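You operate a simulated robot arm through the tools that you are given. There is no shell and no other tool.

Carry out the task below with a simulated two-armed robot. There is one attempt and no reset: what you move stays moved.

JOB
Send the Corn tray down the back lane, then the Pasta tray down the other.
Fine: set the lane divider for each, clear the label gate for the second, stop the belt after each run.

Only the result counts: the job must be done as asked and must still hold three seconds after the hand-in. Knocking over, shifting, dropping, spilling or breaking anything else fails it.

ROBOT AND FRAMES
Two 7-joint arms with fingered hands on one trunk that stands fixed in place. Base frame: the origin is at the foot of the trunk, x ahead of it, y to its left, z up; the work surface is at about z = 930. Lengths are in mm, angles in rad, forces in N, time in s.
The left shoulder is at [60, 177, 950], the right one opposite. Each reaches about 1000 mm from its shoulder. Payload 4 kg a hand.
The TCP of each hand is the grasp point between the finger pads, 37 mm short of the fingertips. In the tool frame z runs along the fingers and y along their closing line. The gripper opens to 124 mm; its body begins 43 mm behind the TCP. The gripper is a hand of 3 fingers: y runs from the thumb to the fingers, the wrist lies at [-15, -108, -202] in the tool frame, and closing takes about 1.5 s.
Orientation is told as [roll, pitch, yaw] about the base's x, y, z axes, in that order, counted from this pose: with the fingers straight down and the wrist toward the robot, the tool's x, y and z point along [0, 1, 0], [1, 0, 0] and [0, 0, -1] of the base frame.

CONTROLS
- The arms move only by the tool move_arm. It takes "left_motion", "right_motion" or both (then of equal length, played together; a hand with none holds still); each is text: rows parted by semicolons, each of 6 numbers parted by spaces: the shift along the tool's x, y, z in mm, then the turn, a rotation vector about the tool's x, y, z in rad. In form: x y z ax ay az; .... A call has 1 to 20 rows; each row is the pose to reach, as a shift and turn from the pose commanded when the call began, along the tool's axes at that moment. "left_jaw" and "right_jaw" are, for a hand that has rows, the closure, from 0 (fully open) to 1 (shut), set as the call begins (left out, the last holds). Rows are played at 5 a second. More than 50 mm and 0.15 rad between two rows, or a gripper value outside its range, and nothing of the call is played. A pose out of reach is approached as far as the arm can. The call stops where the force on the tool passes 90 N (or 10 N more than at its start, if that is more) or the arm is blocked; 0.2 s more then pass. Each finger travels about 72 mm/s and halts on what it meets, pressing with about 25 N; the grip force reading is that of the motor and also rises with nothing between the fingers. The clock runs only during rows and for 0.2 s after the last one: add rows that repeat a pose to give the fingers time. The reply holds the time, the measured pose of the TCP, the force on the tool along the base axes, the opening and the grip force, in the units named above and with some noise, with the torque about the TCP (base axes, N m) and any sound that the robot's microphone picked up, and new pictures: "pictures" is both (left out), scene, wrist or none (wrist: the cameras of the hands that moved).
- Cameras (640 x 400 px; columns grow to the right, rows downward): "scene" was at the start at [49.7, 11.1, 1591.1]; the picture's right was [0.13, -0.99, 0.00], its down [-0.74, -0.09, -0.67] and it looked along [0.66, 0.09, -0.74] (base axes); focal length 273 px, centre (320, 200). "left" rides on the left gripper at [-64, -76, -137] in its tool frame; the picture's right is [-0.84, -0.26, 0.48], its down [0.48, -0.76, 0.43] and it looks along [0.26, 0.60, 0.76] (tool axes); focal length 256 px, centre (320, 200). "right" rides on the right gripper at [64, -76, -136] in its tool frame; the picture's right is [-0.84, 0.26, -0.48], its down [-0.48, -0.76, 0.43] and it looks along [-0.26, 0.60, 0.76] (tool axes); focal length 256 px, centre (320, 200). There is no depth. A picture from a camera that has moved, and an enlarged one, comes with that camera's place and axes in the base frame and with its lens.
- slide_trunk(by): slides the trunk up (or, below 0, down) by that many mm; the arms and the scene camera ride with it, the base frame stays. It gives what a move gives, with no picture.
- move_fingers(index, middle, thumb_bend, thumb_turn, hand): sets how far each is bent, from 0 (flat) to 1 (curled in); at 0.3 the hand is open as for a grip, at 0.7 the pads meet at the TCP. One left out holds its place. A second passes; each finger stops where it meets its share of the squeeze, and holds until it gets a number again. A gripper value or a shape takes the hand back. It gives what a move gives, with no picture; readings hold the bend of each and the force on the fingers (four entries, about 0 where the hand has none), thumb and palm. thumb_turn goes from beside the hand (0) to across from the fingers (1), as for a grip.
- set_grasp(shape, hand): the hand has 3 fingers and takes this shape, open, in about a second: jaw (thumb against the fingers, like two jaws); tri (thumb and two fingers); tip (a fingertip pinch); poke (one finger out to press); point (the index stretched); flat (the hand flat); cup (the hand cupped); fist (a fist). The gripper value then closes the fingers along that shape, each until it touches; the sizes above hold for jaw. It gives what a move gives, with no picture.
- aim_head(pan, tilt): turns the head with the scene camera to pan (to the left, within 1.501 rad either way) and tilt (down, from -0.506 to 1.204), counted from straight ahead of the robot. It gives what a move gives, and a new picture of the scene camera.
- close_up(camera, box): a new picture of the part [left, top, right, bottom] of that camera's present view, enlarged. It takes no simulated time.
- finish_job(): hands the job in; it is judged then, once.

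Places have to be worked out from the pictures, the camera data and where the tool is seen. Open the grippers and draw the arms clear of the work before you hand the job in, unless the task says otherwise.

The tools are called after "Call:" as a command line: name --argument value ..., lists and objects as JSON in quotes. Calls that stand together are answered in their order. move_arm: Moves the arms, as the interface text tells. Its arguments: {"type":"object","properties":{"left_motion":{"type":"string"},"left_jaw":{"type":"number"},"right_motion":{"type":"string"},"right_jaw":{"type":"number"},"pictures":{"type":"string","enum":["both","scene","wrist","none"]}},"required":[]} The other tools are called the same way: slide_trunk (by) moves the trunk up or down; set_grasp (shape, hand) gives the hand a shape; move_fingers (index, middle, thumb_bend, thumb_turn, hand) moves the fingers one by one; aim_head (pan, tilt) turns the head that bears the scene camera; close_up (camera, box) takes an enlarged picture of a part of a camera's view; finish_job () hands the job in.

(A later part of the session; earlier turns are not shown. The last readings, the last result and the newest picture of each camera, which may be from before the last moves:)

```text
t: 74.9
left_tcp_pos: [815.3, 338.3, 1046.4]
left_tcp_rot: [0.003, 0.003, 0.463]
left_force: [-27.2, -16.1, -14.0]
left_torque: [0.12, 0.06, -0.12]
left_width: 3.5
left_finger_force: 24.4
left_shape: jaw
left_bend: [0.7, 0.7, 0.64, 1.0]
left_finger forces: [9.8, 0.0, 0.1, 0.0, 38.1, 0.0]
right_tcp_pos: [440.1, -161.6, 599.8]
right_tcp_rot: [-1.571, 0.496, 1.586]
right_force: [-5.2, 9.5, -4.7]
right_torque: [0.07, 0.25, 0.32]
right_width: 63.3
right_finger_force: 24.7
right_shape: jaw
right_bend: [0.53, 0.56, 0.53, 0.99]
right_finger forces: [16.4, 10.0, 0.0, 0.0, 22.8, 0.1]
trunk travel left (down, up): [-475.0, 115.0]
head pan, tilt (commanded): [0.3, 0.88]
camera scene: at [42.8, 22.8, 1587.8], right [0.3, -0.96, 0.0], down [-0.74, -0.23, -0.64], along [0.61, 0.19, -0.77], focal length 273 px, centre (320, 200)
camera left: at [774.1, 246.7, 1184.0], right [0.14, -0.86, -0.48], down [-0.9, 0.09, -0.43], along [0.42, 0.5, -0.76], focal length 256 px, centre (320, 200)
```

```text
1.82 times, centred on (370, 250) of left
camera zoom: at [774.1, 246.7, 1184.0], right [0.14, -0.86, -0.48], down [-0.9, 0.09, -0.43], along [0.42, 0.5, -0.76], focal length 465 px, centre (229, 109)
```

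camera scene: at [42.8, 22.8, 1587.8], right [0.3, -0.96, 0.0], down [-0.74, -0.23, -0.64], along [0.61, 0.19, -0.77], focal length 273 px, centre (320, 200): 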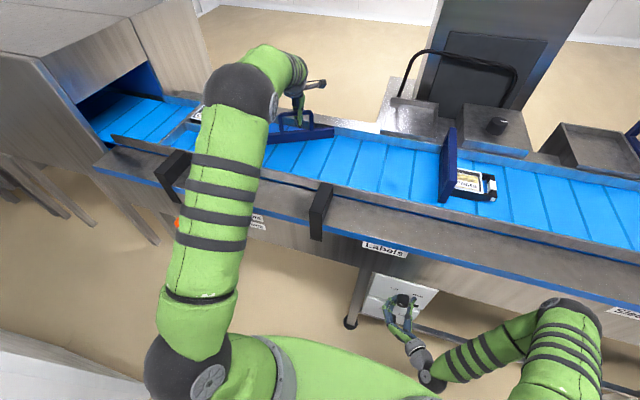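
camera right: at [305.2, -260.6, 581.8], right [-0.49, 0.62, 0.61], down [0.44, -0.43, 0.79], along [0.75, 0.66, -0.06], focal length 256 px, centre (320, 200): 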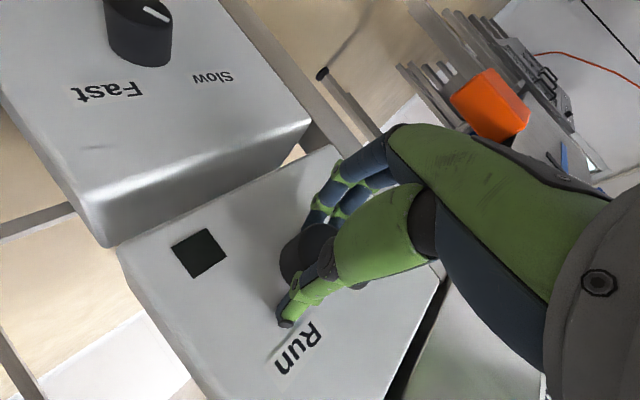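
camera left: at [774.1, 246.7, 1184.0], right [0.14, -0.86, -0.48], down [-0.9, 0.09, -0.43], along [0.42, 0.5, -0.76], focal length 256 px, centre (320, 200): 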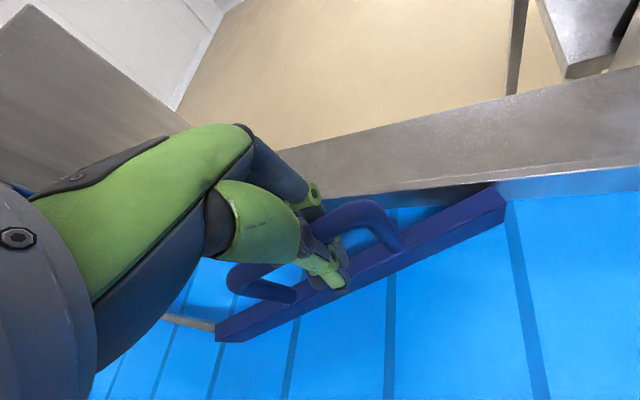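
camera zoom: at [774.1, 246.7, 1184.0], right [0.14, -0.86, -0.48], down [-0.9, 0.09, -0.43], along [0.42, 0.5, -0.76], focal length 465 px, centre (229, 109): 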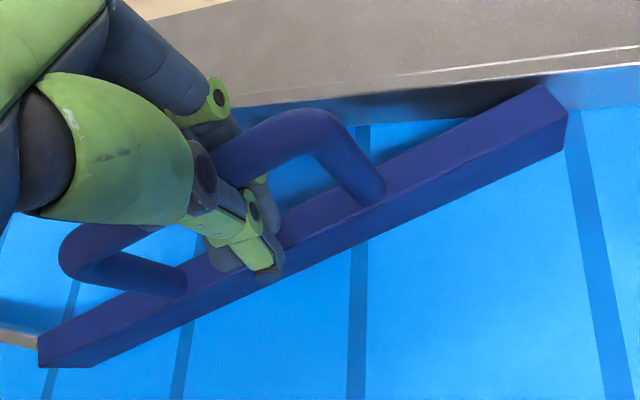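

The divider is at its back stop (27 N reaction). I'll relax the push, then open the left hand.

Call:
move_arm --left_motion "0 -3 0 0 0 0.015; 0 -6 0 0 0 0.02; 0 -6 0 0 0 0.02" --pictures "none"

Call:
move_arm --left_motion "0 0 0 0 0 0; 0 0 0 0 0 0; 0 0 0 0 0 0; 0 0 0 0 0 0; 0 0 0 0 0 0; 0 0 0 0 0 0; 0 0 0 0 0 0; 0 0 0 0 0 0" --left_jaw 0.0

```text
t: 75.7
left_tcp_pos: [811.7, 339.2, 1047.5]
left_tcp_rot: [-0.002, 0.0, 0.446]
left_force: [-3.9, -7.0, -18.5]
left_torque: [0.1, 0.15, 0.09]
left_width: 1.8
left_finger_force: 25.0
left_shape: jaw
left_bend: [0.7, 0.7, 0.65, 1.0]
left_finger forces: [18.3, 0.0, 0.0, 0.0, 23.3, 0.0]
right_tcp_pos: [439.2, -161.5, 600.1]
right_tcp_rot: [-1.568, 0.498, 1.589]
right_force: [-15.8, 4.9, 1.7]
right_torque: [0.12, 0.11, 0.06]
right_width: 63.5
right_finger_force: 25.3
right_shape: jaw
right_bend: [0.53, 0.56, 0.53, 0.99]
right_finger forces: [13.5, 9.5, 0.0, 0.0, 30.3, 0.0]
trunk travel left (down, up): [-475.0, 115.0]
head pan, tilt (commanded): [0.3, 0.88]
```

```text
t: 77.5
left_tcp_pos: [810.4, 339.7, 1047.9]
left_tcp_rot: [0.0, 0.0, 0.444]
left_force: [0.1, -0.2, 0.0]
left_torque: [-0.02, 0.04, 0.01]
left_width: 123.6
left_finger_force: 0.0
left_shape: jaw
left_bend: [0.3, 0.3, 0.3, 0.98]
left_finger forces: [0.0, 0.0, 0.1, 0.0, 0.1, 0.0]
right_tcp_pos: [440.3, -162.7, 600.8]
right_tcp_rot: [-1.569, 0.496, 1.588]
right_force: [-10.5, 6.0, -0.9]
right_torque: [0.06, 0.15, 0.14]
right_width: 63.2
right_finger_force: 25.0
right_shape: jaw
right_bend: [0.53, 0.56, 0.53, 0.99]
right_finger forces: [14.7, 8.9, 0.0, 0.0, 28.1, 0.0]
trunk travel left (down, up): [-475.0, 115.0]
head pan, tilt (commanded): [0.3, 0.88]
camera scene: at [44.3, 23.9, 1587.9], right [0.3, -0.96, 0.0], down [-0.74, -0.23, -0.64], along [0.61, 0.19, -0.77], focal length 273 px, centre (320, 200)
camera left: at [768.3, 247.0, 1184.4], right [0.13, -0.87, -0.48], down [-0.89, 0.11, -0.43], along [0.43, 0.49, -0.76], focal length 256 px, centre (320, 200)
```

scene: 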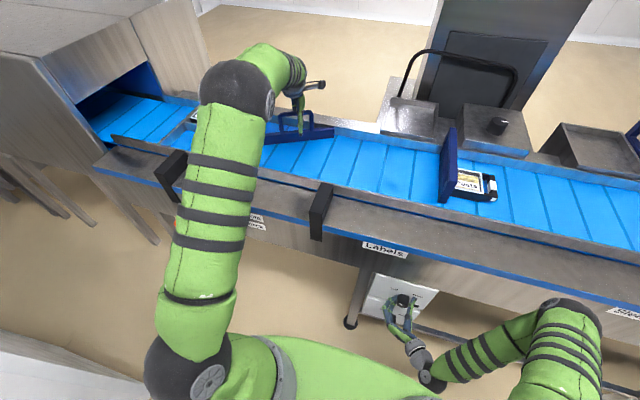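
left: 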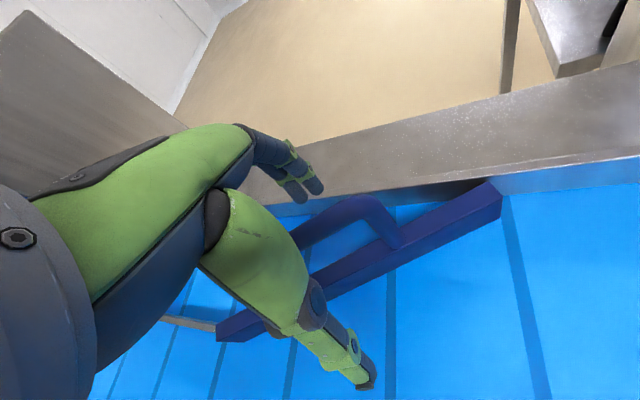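

Released, with the divider at the back. I'll raise the left hand straight up out of the handle and turn it back to neutral yaw.

Call:
move_arm --left_motion "0 0 -25 0 0 0; 0 0 -60 0 0 0; 0 0 -100 0 0 0; 0 0 -140 0 0 0.05; 0 0 -170 0 0 0.15; 0 0 -190 0 0 0.25; 0 0 -200 0 0 0.35; 0 0 -200 0 0 0.444"

Call:
close_up --camera "scene" --box '[180, 80, 380, 200]'

Call:
close_up --camera "scene" --box '[400, 110, 540, 220]'

```text
t: 79.3
left_tcp_pos: [809.5, 338.9, 1246.5]
left_tcp_rot: [0.002, -0.001, 0.0]
left_force: [-1.1, -0.6, -0.7]
left_torque: [-0.01, 0.0, 0.01]
left_width: 123.6
left_finger_force: 0.0
left_shape: jaw
left_bend: [0.3, 0.3, 0.3, 0.98]
left_finger forces: [0.1, 0.1, 0.1, 0.0, 0.0, 0.0]
right_tcp_pos: [441.1, -162.3, 600.2]
right_tcp_rot: [-1.568, 0.499, 1.586]
right_force: [-10.0, 5.6, -1.0]
right_torque: [0.08, 0.14, 0.13]
right_width: 63.2
right_finger_force: 25.4
right_shape: jaw
right_bend: [0.53, 0.56, 0.53, 0.99]
right_finger forces: [14.6, 9.1, 0.1, 0.0, 27.5, 0.0]
trunk travel left (down, up): [-475.0, 115.0]
head pan, tilt (commanded): [0.3, 0.88]
camera scene: at [44.3, 24.1, 1587.9], right [0.3, -0.96, 0.0], down [-0.74, -0.23, -0.64], along [0.61, 0.19, -0.77], focal length 273 px, centre (320, 200)
camera left: at [732.4, 274.3, 1383.1], right [-0.26, -0.84, -0.48], down [-0.76, 0.48, -0.43], along [0.6, 0.26, -0.76], focal length 256 px, centre (320, 200)
```

scene: 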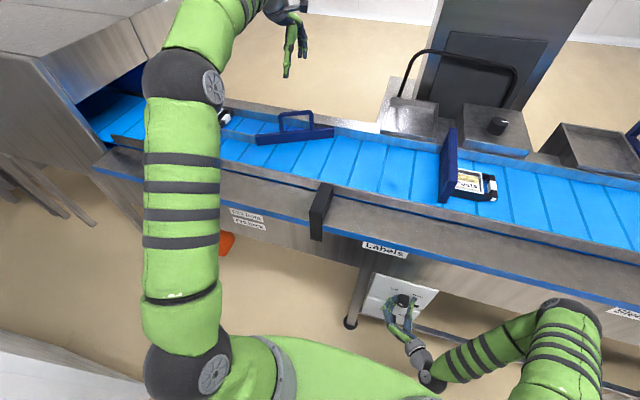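
left: 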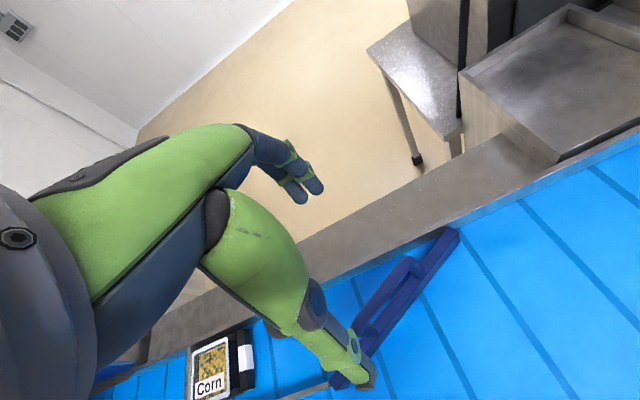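

```text
3.20 times, centred on (280, 140) of scene
camera zoom: at [44.3, 24.1, 1587.9], right [0.3, -0.96, 0.0], down [-0.74, -0.23, -0.64], along [0.61, 0.19, -0.77], focal length 875 px, centre (448, 392)
```

zoom: 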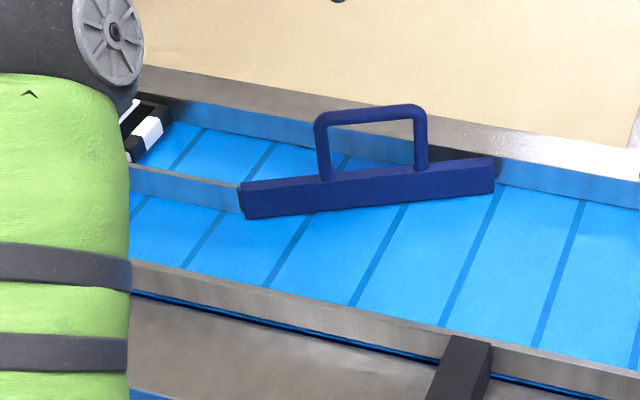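

```text
3.64 times, centred on (470, 165) of scene
camera zoom: at [44.3, 24.1, 1587.9], right [0.3, -0.96, 0.0], down [-0.74, -0.23, -0.64], along [0.61, 0.19, -0.77], focal length 994 px, centre (-226, 327)
```

zoom: 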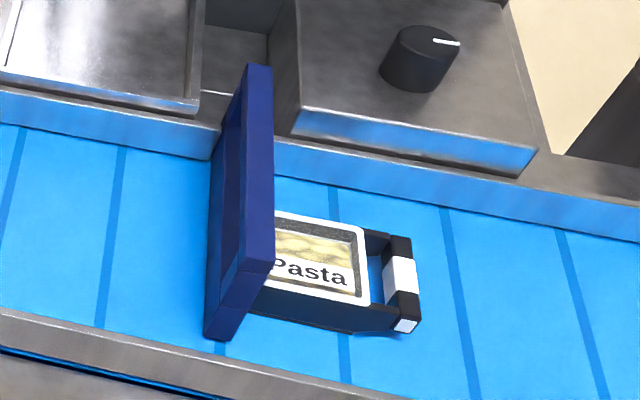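

The divider is set for the front lane, and the belt is still. From the two views of the open sleeve gate, such gates simply slide back about 250 mm. I'll bring the left hand around in front of the label gate's front end, pitched forward 45°, for a push.

Call:
move_arm --left_motion "-36 -19 3 -0.056 0 0; -72 -38 6 -0.112 0 0; -108 -57 9 -0.168 0 0; -144 -76 12 -0.224 0 0; -180 -95 15 -0.28 0 0; -216 -114 18 -0.336 0 0; -252 -133 21 -0.392 0 0; -288 -152 24 -0.448 0 0; -324 -171 27 -0.504 0 0; -360 -190 30 -0.56 0 0; -396 -209 33 -0.616 0 0; -432 -228 36 -0.672 0 0; -468 -249 40 -0.728 0 0; -504 -270 47 -0.785 0 0; -504 -270 47 -0.785 0 0"

```text
t: 82.1
left_tcp_pos: [620.9, -47.5, 1176.3]
left_tcp_rot: [-0.024, -0.671, 0.181]
left_force: [-0.8, 0.5, 0.2]
left_torque: [-0.03, 0.0, -0.02]
left_width: 123.8
left_finger_force: 0.1
left_shape: jaw
left_bend: [0.3, 0.3, 0.3, 0.98]
left_finger forces: [0.1, 0.0, 0.0, 0.1, 0.1, 0.0]
right_tcp_pos: [440.6, -162.0, 600.5]
right_tcp_rot: [-1.568, 0.498, 1.586]
right_force: [-1.9, 1.6, -1.7]
right_torque: [-0.01, 0.13, 0.15]
right_width: 63.1
right_finger_force: 25.0
right_shape: jaw
right_bend: [0.53, 0.56, 0.53, 0.99]
right_finger forces: [13.8, 8.1, 0.1, 0.1, 25.3, 0.0]
trunk travel left (down, up): [-475.0, 115.0]
head pan, tilt (commanded): [0.3, 0.88]
stopped in row 14 (left hand): the arm was blocked; the commanded pose is now the measured one
camera scene: at [44.8, 23.8, 1588.0], right [0.3, -0.96, 0.0], down [-0.74, -0.23, -0.64], along [0.61, 0.19, -0.77], focal length 273 px, centre (320, 200)
camera left: at [486.8, -134.0, 1238.4], right [0.24, -0.82, -0.52], down [-0.4, 0.41, -0.82], along [0.89, 0.4, -0.23], focal length 256 px, centre (320, 200)
```

scene: 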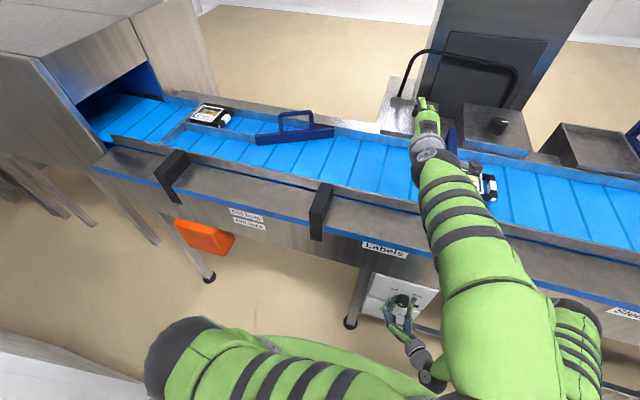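
left: 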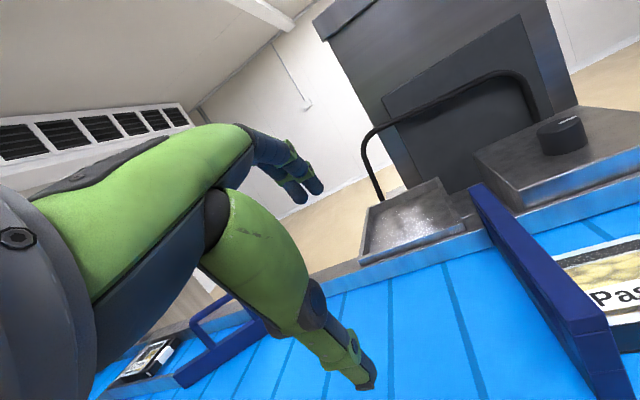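

The left arm was blocked there because its elbow swung across toward the right arm. I'll take the left arm back the way it came to a parking pose and use the right arm for the gate instead.

Call:
move_arm --left_motion "34 8 -4 0.05 -0.003 0.013; 70 17 -8 0.105 -0.006 0.026; 107 26 -12 0.16 -0.009 0.04; 144 35 -16 0.216 -0.012 0.053; 181 44 -20 0.272 -0.015 0.067; 218 53 -25 0.33 -0.019 0.08; 255 62 -29 0.388 -0.022 0.095; 292 71 -33 0.444 -0.025 0.11; 330 81 -38 0.5 -0.028 0.124; 368 90 -42 0.556 -0.031 0.138; 405 99 -47 0.613 -0.035 0.152; 442 108 -51 0.671 -0.038 0.166"

```text
t: 84.7
left_tcp_pos: [599.0, 403.2, 1273.8]
left_tcp_rot: [0.0, 0.002, -0.003]
left_force: [-0.5, 0.7, -0.6]
left_torque: [-0.02, -0.02, 0.0]
left_width: 123.9
left_finger_force: 0.0
left_shape: jaw
left_bend: [0.3, 0.3, 0.3, 0.98]
left_finger forces: [0.1, 0.1, 0.1, 0.0, 0.0, 0.1]
right_tcp_pos: [439.6, -161.0, 599.4]
right_tcp_rot: [-1.569, 0.5, 1.588]
right_force: [-7.5, 0.7, -3.1]
right_torque: [0.02, 0.14, 0.1]
right_width: 63.2
right_finger_force: 25.3
right_shape: jaw
right_bend: [0.53, 0.56, 0.53, 0.99]
right_finger forces: [14.4, 8.4, 0.0, 0.1, 26.9, 0.1]
trunk travel left (down, up): [-475.0, 115.0]
head pan, tilt (commanded): [0.3, 0.88]
camera scene: at [44.7, 25.2, 1587.8], right [0.3, -0.96, 0.0], down [-0.74, -0.23, -0.64], along [0.61, 0.19, -0.77], focal length 273 px, centre (320, 200)
camera left: at [520.3, 337.4, 1412.0], right [-0.26, -0.84, -0.48], down [-0.76, 0.48, -0.43], along [0.59, 0.25, -0.76], focal length 256 px, centre (320, 200)
```

scene: 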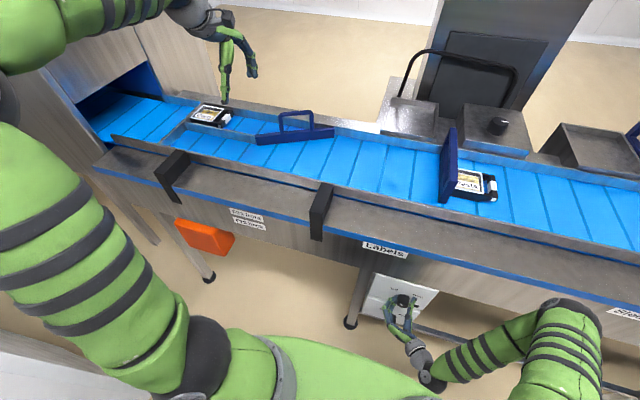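
left: 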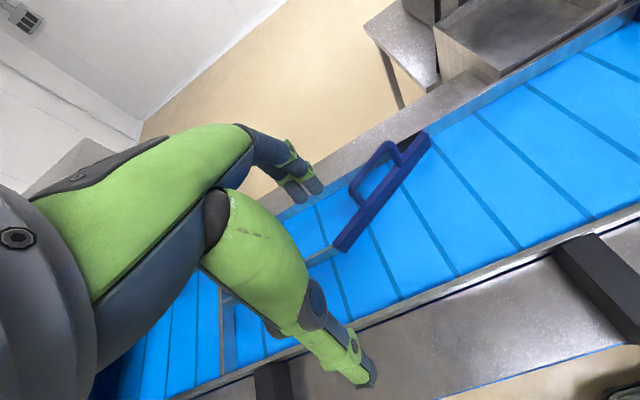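

The left arm is parked and nothing was disturbed. I'll try the left arm once more with the hand yawed so that its wrist and elbow stay on the left side, going only partway first.

Call:
move_arm --left_motion "-10 0 0 0 0 0.12; -30 -4 2 0 0 0.24; -65 -8 5 0 0 0.36; -105 -12 8 0 0 0.48; -145 -16 10 0 0 0.6; -185 -20 12 0 0 0.7; -225 -24 15 0 0 0.8; -265 -28 18 0 0 0.85; -305 -32 20 0 0 0.9; -340 -36 24 0 0 0.9"

```text
t: 86.9
left_tcp_pos: [564.7, 58.9, 1250.5]
left_tcp_rot: [-0.002, 0.002, -0.901]
left_force: [0.3, -0.2, 0.1]
left_torque: [0.0, 0.0, 0.0]
left_width: 124.0
left_finger_force: 0.0
left_shape: jaw
left_bend: [0.3, 0.3, 0.3, 0.98]
left_finger forces: [0.0, 0.0, 0.0, 0.2, 0.0, 0.0]
right_tcp_pos: [439.0, -162.6, 599.5]
right_tcp_rot: [-1.57, 0.498, 1.588]
right_force: [-8.5, 4.0, -2.7]
right_torque: [0.03, 0.15, 0.12]
right_width: 63.3
right_finger_force: 24.8
right_shape: jaw
right_bend: [0.53, 0.56, 0.53, 0.99]
right_finger forces: [14.6, 8.9, 0.1, 0.0, 26.3, 0.1]
trunk travel left (down, up): [-475.0, 115.0]
head pan, tilt (commanded): [0.3, 0.88]
camera scene: at [44.5, 23.5, 1587.9], right [0.3, -0.96, 0.0], down [-0.74, -0.23, -0.64], along [0.61, 0.19, -0.77], focal length 273 px, centre (320, 200)
camera left: at [465.7, 76.9, 1388.7], right [-0.82, -0.32, -0.48], down [-0.09, 0.9, -0.43], along [0.57, -0.31, -0.76], focal length 256 px, centre (320, 200)
```

scene: 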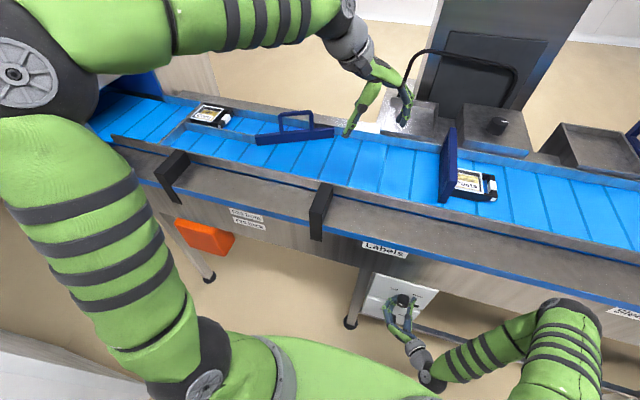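
left: 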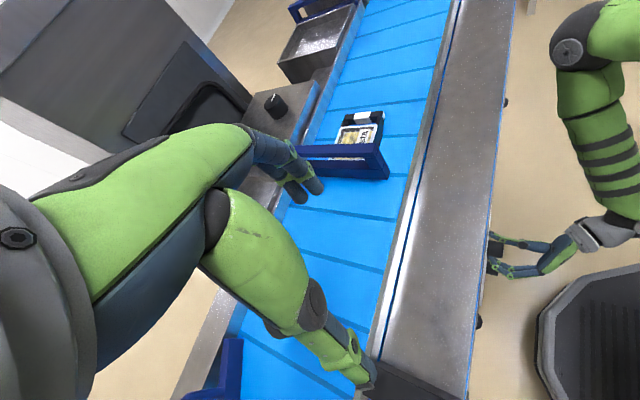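

This configuration keeps the elbow clear on the left. The left camera now sees the gate well; I'll zoom in to fix the positions of its front end and top.

Call:
close_up --camera "left" --box '[280, 90, 440, 210]'

Call:
close_up --camera "scene" --box '[400, 110, 520, 220]'

```text
3.33 times, centred on (360, 150) of left
camera zoom: at [465.7, 76.9, 1388.7], right [-0.82, -0.32, -0.48], down [-0.09, 0.9, -0.43], along [0.57, -0.31, -0.76], focal length 853 px, centre (187, 367)
```

zoom: 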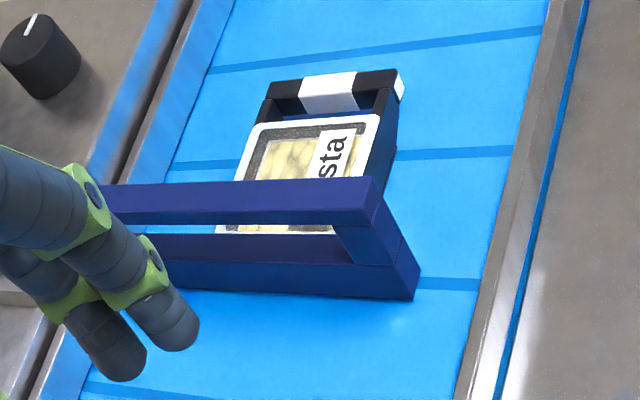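

```text
3.64 times, centred on (460, 165) of scene
camera zoom: at [44.5, 23.5, 1587.9], right [0.3, -0.96, 0.0], down [-0.74, -0.23, -0.64], along [0.61, 0.19, -0.77], focal length 994 px, centre (-189, 327)
```

zoom: 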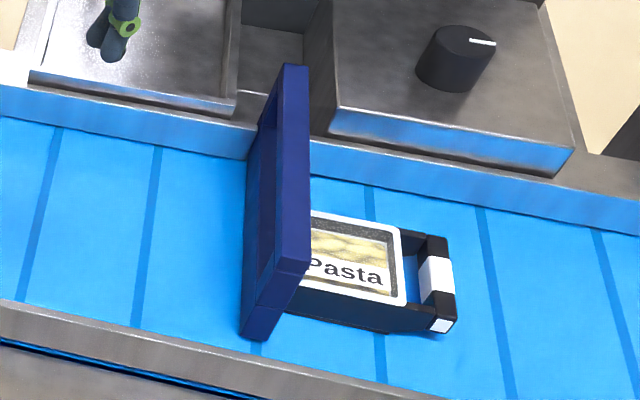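

The gate is a frame whose front end is at about x = 650, y = -187 to -162, with its top near z = 1031; the Pasta tray touches its right side. I'll close the left fist-like jaw and move to a point in front of and above the gate's front end.

Call:
move_arm --left_motion "-18 27 14 0 0 0; -36 54 28 0 0 0; -54 81 43 0 0 0; -72 109 57 0 0 0; -90 136 71 0 0 0; -108 163 85 0 0 0; -125 190 100 0 0 0; -125 190 100 0 0 0" --left_jaw 1.0

```text
t: 88.7
left_tcp_pos: [584.1, -168.6, 1149.4]
left_tcp_rot: [-0.002, 0.001, -0.898]
left_force: [-0.8, -0.5, -0.4]
left_torque: [-0.02, 0.02, 0.02]
left_width: 0.0
left_finger_force: 24.9
left_shape: jaw
left_bend: [0.7, 0.7, 0.71, 1.0]
left_finger forces: [0.0, 0.1, 0.0, 0.0, 0.1, 0.1]
right_tcp_pos: [439.4, -161.0, 600.0]
right_tcp_rot: [-1.571, 0.497, 1.587]
right_force: [-8.5, 4.6, -3.1]
right_torque: [0.04, 0.14, 0.19]
right_width: 63.5
right_finger_force: 24.7
right_shape: jaw
right_bend: [0.53, 0.56, 0.53, 0.99]
right_finger forces: [14.7, 9.5, 0.0, 0.1, 26.1, 0.0]
trunk travel left (down, up): [-475.0, 115.0]
head pan, tilt (commanded): [0.3, 0.88]
camera scene: at [44.6, 23.7, 1587.9], right [0.3, -0.96, 0.0], down [-0.74, -0.23, -0.64], along [0.61, 0.19, -0.77], focal length 273 px, centre (320, 200)
camera left: at [484.3, -150.2, 1286.8], right [-0.82, -0.32, -0.48], down [-0.1, 0.9, -0.43], along [0.57, -0.31, -0.76], focal length 256 px, centre (320, 200)
```

scene: 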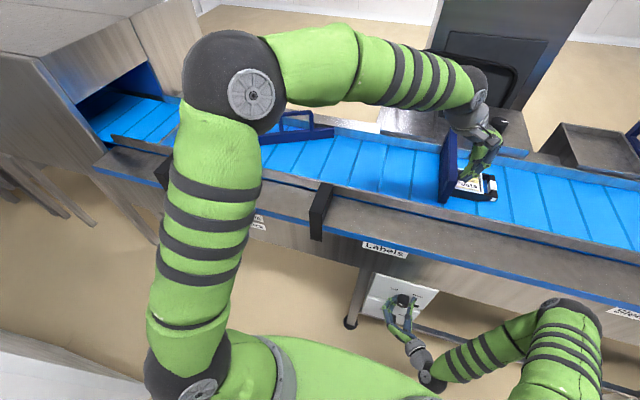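
left: 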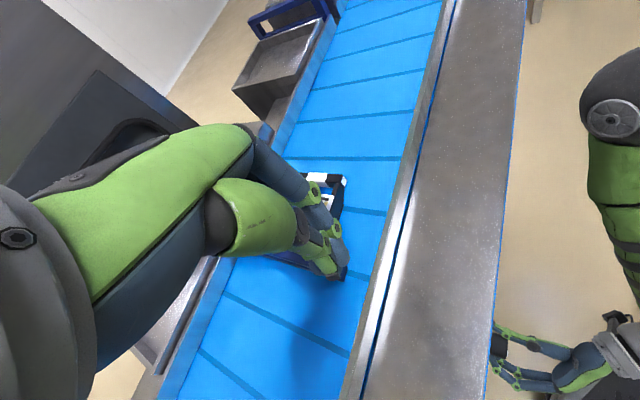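

The arm is in a good configuration. I'll zoom both cameras to see the closed fingers relative to the gate's front end.

Call:
close_up --camera "left" --box '[220, 160, 440, 320]'

Call:
close_up --camera "scene" --box '[410, 70, 530, 210]'

```text
2.50 times, centred on (330, 240) of left
camera zoom: at [484.3, -150.2, 1286.8], right [-0.82, -0.32, -0.48], down [-0.1, 0.9, -0.43], along [0.57, -0.31, -0.76], focal length 640 px, centre (295, 100)
```

zoom: 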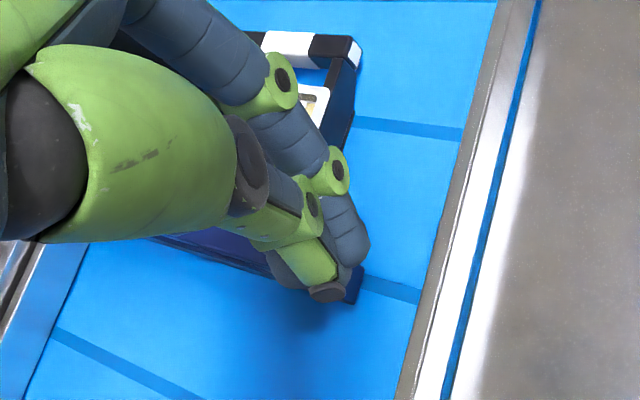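

```text
2.86 times, centred on (470, 140) of scene
camera zoom: at [44.6, 23.7, 1587.9], right [0.3, -0.96, 0.0], down [-0.74, -0.23, -0.64], along [0.61, 0.19, -0.77], focal length 781 px, centre (-109, 371)
```

zoom: 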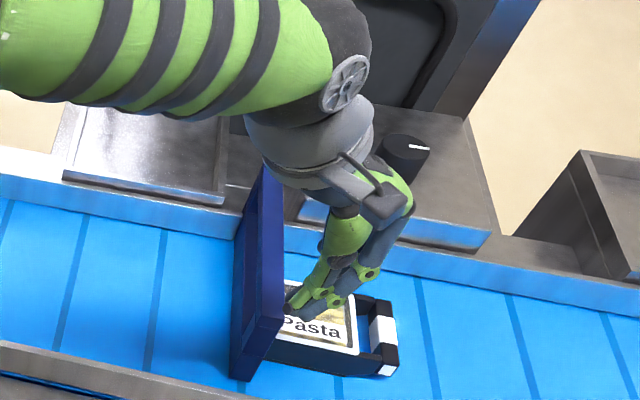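

The closed fingers are ahead of the gate's front end. I'll lower the hand to about z = 1045, which should keep the fingertips above the front rail and below the gate's top.

Call:
move_arm --left_motion "0 0 25 0 0 0; 0 0 50 0 0 0; 0 0 75 0 0 0; 0 0 92 0 0 0; 0 0 104 0 0 0; 0 0 104 0 0 0"

Call:
close_up --camera "left" --box '[220, 160, 440, 320]'

Call:
close_up --camera "scene" --box '[400, 90, 520, 230]'

```text
t: 90.1
left_tcp_pos: [582.2, -167.1, 1045.6]
left_tcp_rot: [-0.002, 0.0, -0.901]
left_force: [-0.4, -0.3, -0.5]
left_torque: [-0.01, 0.02, 0.05]
left_width: 0.1
left_finger_force: 24.8
left_shape: jaw
left_bend: [0.7, 0.7, 0.71, 1.0]
left_finger forces: [0.0, 0.1, 0.0, 0.1, 0.0, 0.1]
right_tcp_pos: [440.6, -161.6, 599.8]
right_tcp_rot: [-1.57, 0.497, 1.589]
right_force: [-9.3, 4.0, -3.5]
right_torque: [0.05, 0.17, 0.19]
right_width: 63.1
right_finger_force: 25.2
right_shape: jaw
right_bend: [0.53, 0.56, 0.53, 0.99]
right_finger forces: [14.8, 9.3, 0.0, 0.0, 26.2, 0.0]
trunk travel left (down, up): [-475.0, 115.0]
head pan, tilt (commanded): [0.3, 0.88]
camera scene: at [44.5, 23.7, 1587.9], right [0.3, -0.96, 0.0], down [-0.74, -0.23, -0.64], along [0.61, 0.19, -0.77], focal length 273 px, centre (320, 200)
camera left: at [483.9, -149.0, 1183.9], right [-0.82, -0.32, -0.48], down [-0.1, 0.9, -0.43], along [0.57, -0.31, -0.76], focal length 256 px, centre (320, 200)
```

scene: 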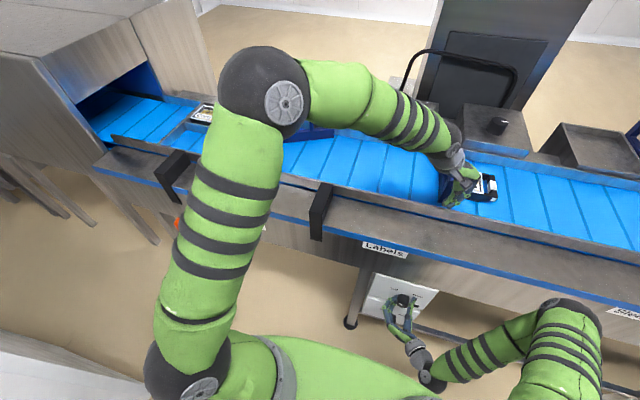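
left: 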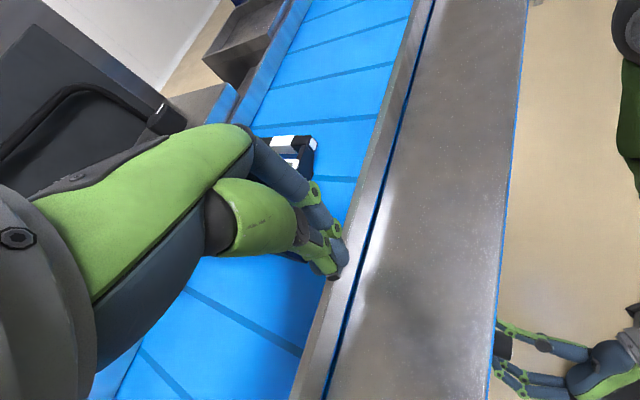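

```text
2.50 times, centred on (330, 240) of left
camera zoom: at [483.9, -149.0, 1183.9], right [-0.82, -0.32, -0.48], down [-0.1, 0.9, -0.43], along [0.57, -0.31, -0.76], focal length 640 px, centre (295, 100)
```

zoom: 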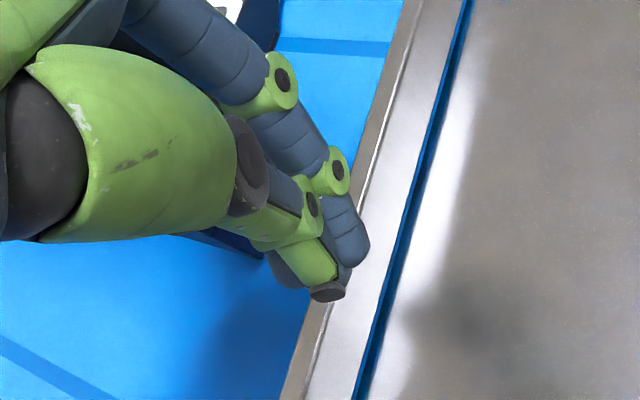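

```text
2.86 times, centred on (460, 160) of scene
camera zoom: at [44.5, 23.7, 1587.9], right [0.3, -0.96, 0.0], down [-0.74, -0.23, -0.64], along [0.61, 0.19, -0.77], focal length 781 px, centre (-80, 314)
```

zoom: 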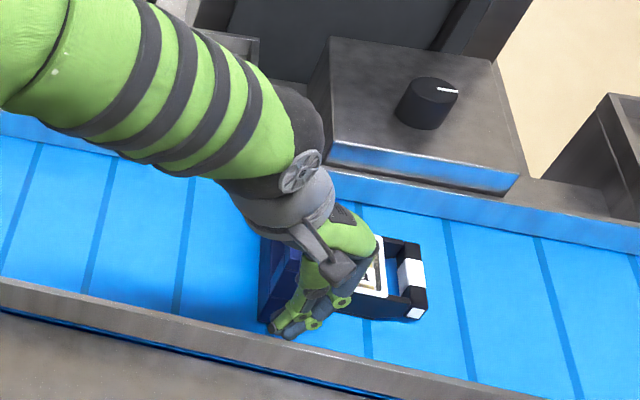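

The fingers are just in front of the gate's front end at the right height. I'll push forward in +x slowly to make contact and feel whether the gate slides.

Call:
move_arm --left_motion "7.8 6.2 0 0 0 0; 15.7 12.4 0 0 0 0; 23.5 18.6 0 0 0 0; 31.3 24.9 0 0 0 0; 39.2 31.1 0 0 0 0; 47 37.3 0 0 0 0; 54.8 43.5 0 0 0 0; 62.7 49.7 0 0 0 0; 62.7 49.7 0 0 0 0"

Call:
close_up --camera "scene" --box '[400, 90, 520, 230]'

```text
t: 92.1
left_tcp_pos: [662.4, -168.0, 1048.7]
left_tcp_rot: [-0.001, 0.003, -0.901]
left_force: [-3.1, -1.3, 1.6]
left_torque: [-0.1, -0.01, -0.08]
left_width: 0.0
left_finger_force: 25.0
left_shape: jaw
left_bend: [0.7, 0.7, 0.71, 1.0]
left_finger forces: [0.0, 3.9, 0.1, 0.1, 0.1, 0.0]
right_tcp_pos: [439.9, -162.0, 599.9]
right_tcp_rot: [-1.57, 0.497, 1.587]
right_force: [-6.1, 5.2, -4.8]
right_torque: [0.0, 0.25, 0.25]
right_width: 63.3
right_finger_force: 25.2
right_shape: jaw
right_bend: [0.53, 0.56, 0.53, 0.99]
right_finger forces: [15.5, 9.4, 0.0, 0.0, 24.4, 0.0]
trunk travel left (down, up): [-475.0, 115.0]
head pan, tilt (commanded): [0.3, 0.88]
camera scene: at [44.2, 23.7, 1587.9], right [0.3, -0.96, 0.0], down [-0.74, -0.23, -0.64], along [0.61, 0.19, -0.77], focal length 273 px, centre (320, 200)
camera left: at [564.5, -148.9, 1185.6], right [-0.82, -0.32, -0.48], down [-0.09, 0.9, -0.43], along [0.57, -0.31, -0.76], focal length 256 px, centre (320, 200)
```

scene: 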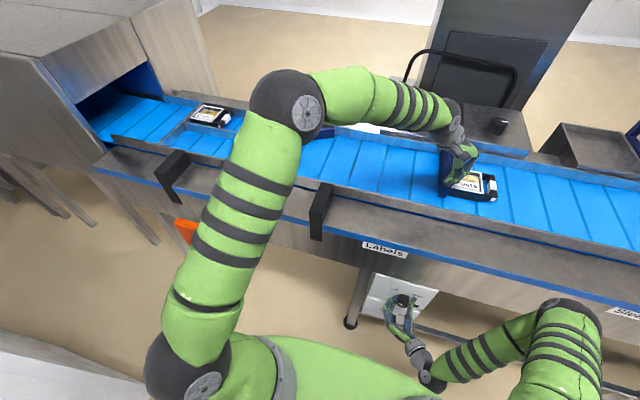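
left: 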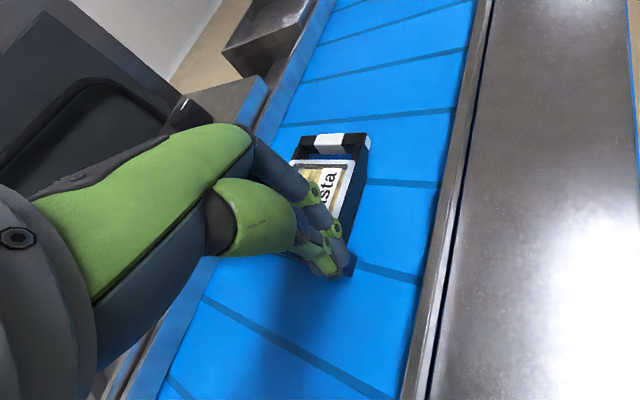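

```text
2.86 times, centred on (460, 160) of scene
camera zoom: at [44.2, 23.7, 1587.9], right [0.3, -0.96, 0.0], down [-0.74, -0.23, -0.64], along [0.61, 0.19, -0.77], focal length 781 px, centre (-80, 314)
```

zoom: 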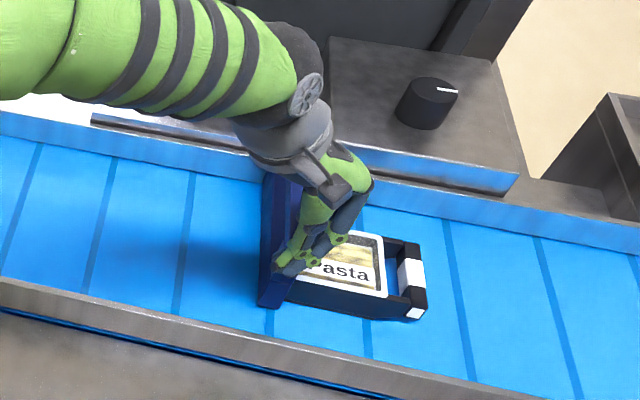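

The gate's front end seems to have moved back about 25–30 mm with only a few newtons, so it slides easily. I'll keep pushing in +x.

Call:
move_arm --left_motion "9.4 7.5 0 0 0 0; 18.8 14.9 0 0 0 0; 28.2 22.4 0 0 0 0; 37.6 29.8 0 0 0 0; 47 37.3 0 0 0 0; 56.4 44.8 0 0 0 0; 65.8 52.2 0 0 0 0; 75.2 59.7 0 0 0 0; 75.2 59.7 0 0 0 0"

Call:
close_up --camera "scene" --box '[400, 90, 520, 230]'

```text
t: 94.1
left_tcp_pos: [758.1, -166.5, 1048.7]
left_tcp_rot: [-0.003, 0.003, -0.899]
left_force: [-1.7, 0.2, -0.2]
left_torque: [-0.01, 0.03, 0.0]
left_width: 0.1
left_finger_force: 24.7
left_shape: jaw
left_bend: [0.7, 0.7, 0.71, 1.0]
left_finger forces: [0.1, 1.3, 0.0, 0.0, 0.0, 0.0]
right_tcp_pos: [439.8, -161.1, 600.1]
right_tcp_rot: [-1.57, 0.498, 1.588]
right_force: [-7.2, 3.8, -4.3]
right_torque: [0.01, 0.12, 0.16]
right_width: 63.3
right_finger_force: 25.2
right_shape: jaw
right_bend: [0.53, 0.56, 0.53, 0.99]
right_finger forces: [14.9, 9.1, 0.0, 0.1, 25.4, 0.1]
trunk travel left (down, up): [-475.0, 115.0]
head pan, tilt (commanded): [0.3, 0.88]
camera scene: at [44.4, 23.8, 1587.9], right [0.3, -0.96, 0.0], down [-0.74, -0.23, -0.64], along [0.61, 0.19, -0.77], focal length 273 px, centre (320, 200)
camera left: at [660.1, -148.4, 1185.0], right [-0.82, -0.32, -0.48], down [-0.1, 0.9, -0.43], along [0.57, -0.31, -0.76], focal length 256 px, centre (320, 200)
```

scene: 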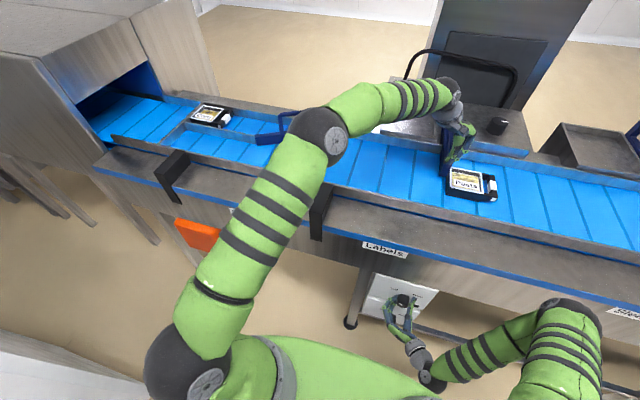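
left: 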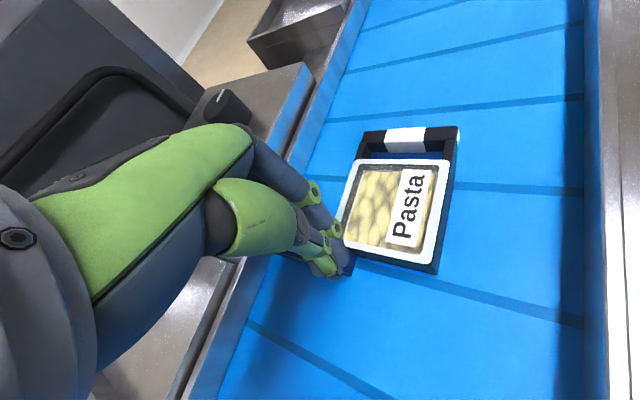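

```text
2.86 times, centred on (460, 160) of scene
camera zoom: at [44.4, 23.8, 1587.9], right [0.3, -0.96, 0.0], down [-0.74, -0.23, -0.64], along [0.61, 0.19, -0.77], focal length 781 px, centre (-80, 314)
```

zoom: 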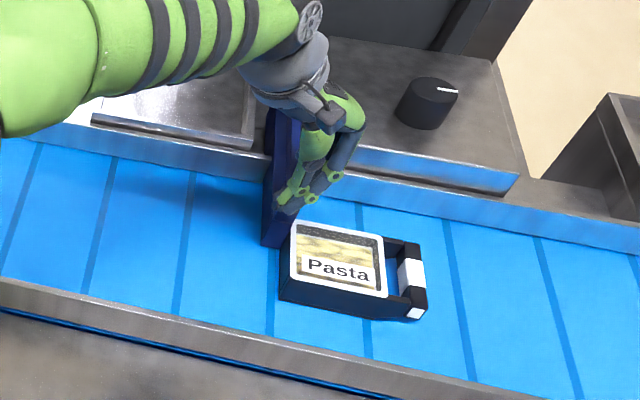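

The gate is sliding back and the Pasta tray stays put. I'll push another 90 mm and check clearance to the boxes behind the belt.

Call:
move_arm --left_motion "9.4 7.5 0 0 0 0; 18.8 14.9 0 0 0 0; 28.2 22.4 0 0 0 0; 37.6 29.8 0 0 0 0; 47 37.3 0 0 0 0; 56.4 44.8 0 0 0 0; 65.8 52.2 0 0 0 0; 70.5 56 0 0 0 0; 70.5 56 0 0 0 0"

Call:
close_up --camera "scene" --box '[400, 70, 520, 210]'

Call:
close_up --camera "left" --box '[180, 120, 460, 360]'

```text
t: 96.1
left_tcp_pos: [816.9, -153.2, 1040.7]
left_tcp_rot: [-0.001, 0.002, -0.901]
left_force: [-1.8, 0.6, 0.3]
left_torque: [0.01, -0.03, -0.01]
left_width: 0.0
left_finger_force: 24.8
left_shape: jaw
left_bend: [0.7, 0.7, 0.71, 1.0]
left_finger forces: [0.1, 1.9, 0.1, 0.0, 0.0, 0.0]
left hand out of reach, approached as far as the arm can: row 5, 6, 7, 8, 9
right_tcp_pos: [440.4, -162.0, 599.7]
right_tcp_rot: [-1.569, 0.497, 1.588]
right_force: [-8.2, 3.9, -3.9]
right_torque: [-0.01, 0.18, 0.24]
right_width: 63.4
right_finger_force: 25.0
right_shape: jaw
right_bend: [0.53, 0.56, 0.53, 0.99]
right_finger forces: [14.9, 9.1, 0.0, 0.0, 25.3, 0.0]
trunk travel left (down, up): [-475.0, 115.0]
head pan, tilt (commanded): [0.3, 0.88]
camera scene: at [44.3, 23.8, 1587.9], right [0.3, -0.96, 0.0], down [-0.74, -0.23, -0.64], along [0.61, 0.19, -0.77], focal length 273 px, centre (320, 200)
camera left: at [717.4, -135.6, 1177.2], right [-0.82, -0.32, -0.48], down [-0.1, 0.9, -0.43], along [0.57, -0.31, -0.76], focal length 256 px, centre (320, 200)
```

scene: 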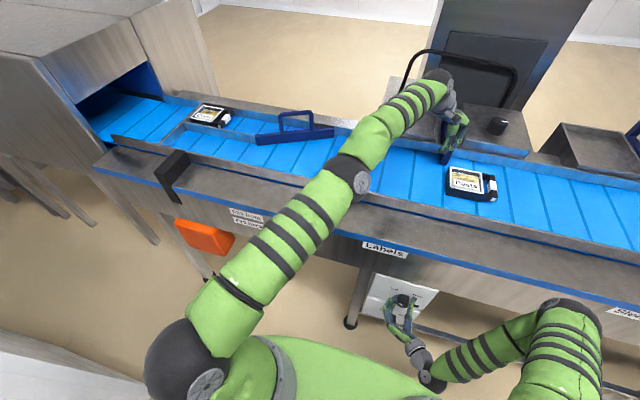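
left: 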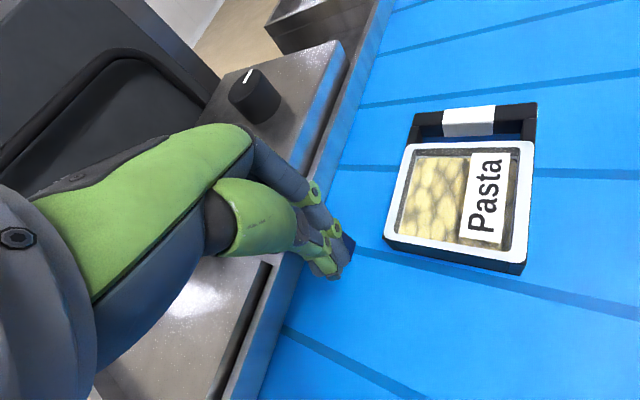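

```text
2.86 times, centred on (460, 140) of scene
camera zoom: at [44.3, 23.8, 1587.9], right [0.3, -0.96, 0.0], down [-0.74, -0.23, -0.64], along [0.61, 0.19, -0.77], focal length 781 px, centre (-80, 371)
```

zoom: 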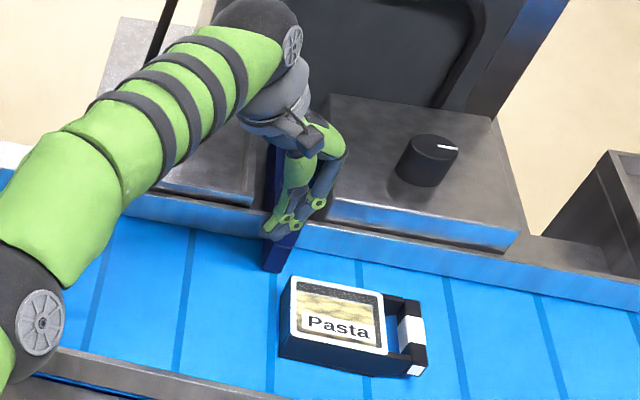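

```text
1.67 times, centred on (320, 240) of left
camera zoom: at [717.4, -135.6, 1177.2], right [-0.82, -0.32, -0.48], down [-0.1, 0.9, -0.43], along [0.57, -0.31, -0.76], focal length 427 px, centre (320, 133)
```

zoom: 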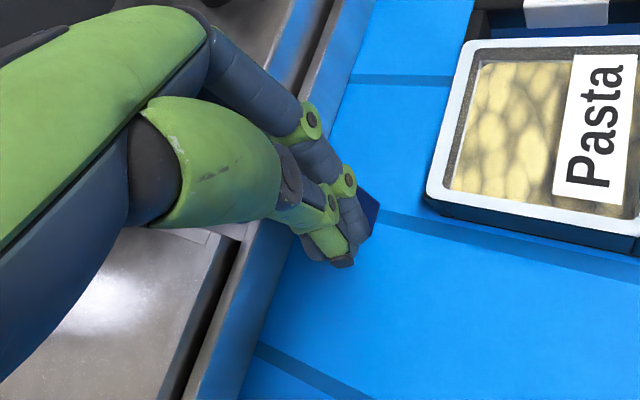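

The left arm reached its limit with the gate about two thirds open. Pitching the hand forward will bring its wrist back and extend the reach, so I'll back off slightly and reorient the hand to point 45° forward.

Call:
move_arm --left_motion "-20 -12 -8 0 0 0; -41 -24 -19 -0.09 0.018 -0.044; -41 -24 -19 -0.2 0.04 -0.098; -41 -24 -19 -0.31 0.063 -0.152; -41 -24 -19 -0.42 0.085 -0.206; -41 -24 -19 -0.53 0.107 -0.26; -41 -24 -19 -0.65 0.132 -0.318; -41 -24 -19 -0.774 0.157 -0.379; -41 -24 -19 -0.774 0.157 -0.379"

Call:
close_up --camera "scene" --box '[400, 70, 520, 210]'

```text
t: 98.1
left_tcp_pos: [769.3, -159.8, 1061.0]
left_tcp_rot: [-0.001, -0.784, -0.499]
left_force: [0.6, -0.2, 0.2]
left_torque: [-0.03, -0.04, 0.02]
left_width: 0.2
left_finger_force: 25.2
left_shape: jaw
left_bend: [0.7, 0.7, 0.71, 1.0]
left_finger forces: [0.0, 0.0, 0.1, 0.0, 0.0, 0.0]
right_tcp_pos: [439.9, -161.3, 600.2]
right_tcp_rot: [-1.568, 0.498, 1.588]
right_force: [-9.8, 3.4, -4.5]
right_torque: [0.03, 0.16, 0.21]
right_width: 63.1
right_finger_force: 25.1
right_shape: jaw
right_bend: [0.53, 0.56, 0.53, 0.99]
right_finger forces: [15.0, 9.3, 0.1, 0.0, 26.2, 0.0]
trunk travel left (down, up): [-475.0, 115.0]
head pan, tilt (commanded): [0.3, 0.88]
camera scene: at [44.5, 23.7, 1587.9], right [0.3, -0.96, 0.0], down [-0.74, -0.23, -0.64], along [0.61, 0.19, -0.77], focal length 273 px, centre (320, 200)
camera left: at [604.2, -146.3, 1103.7], right [-0.26, -0.81, -0.52], down [0.03, 0.54, -0.84], along [0.96, -0.24, -0.12], focal length 256 px, centre (320, 200)
```

scene: 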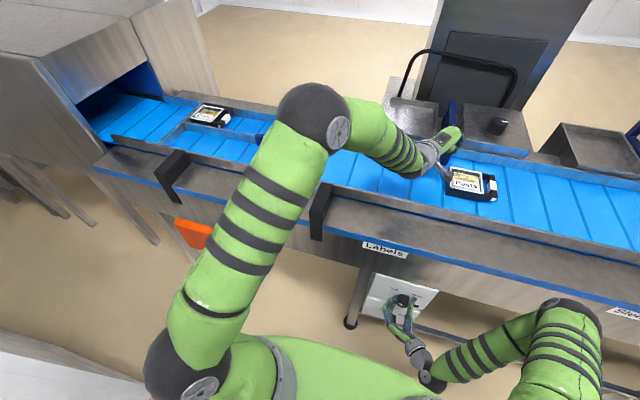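
left: 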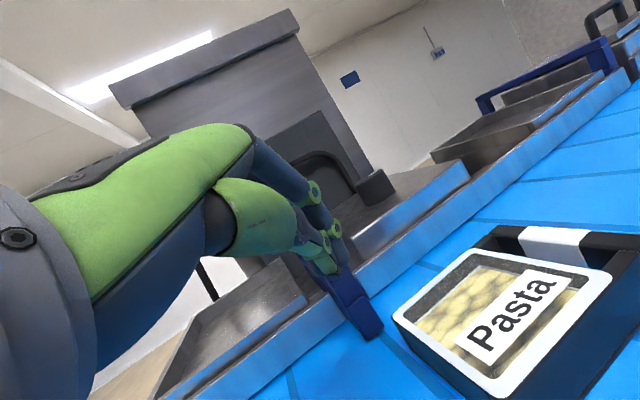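

```text
2.86 times, centred on (460, 140) of scene
camera zoom: at [44.5, 23.7, 1587.9], right [0.3, -0.96, 0.0], down [-0.74, -0.23, -0.64], along [0.61, 0.19, -0.77], focal length 781 px, centre (-80, 371)
```

zoom: 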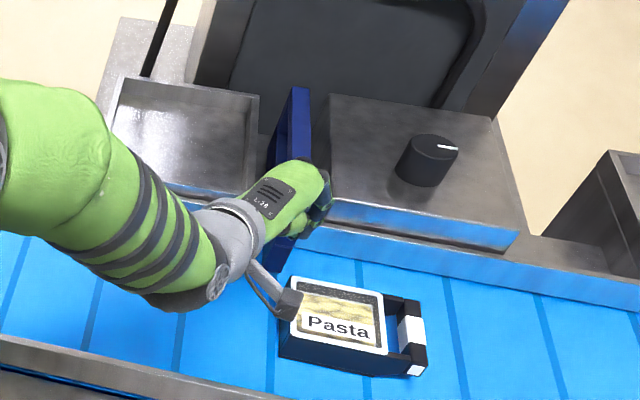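

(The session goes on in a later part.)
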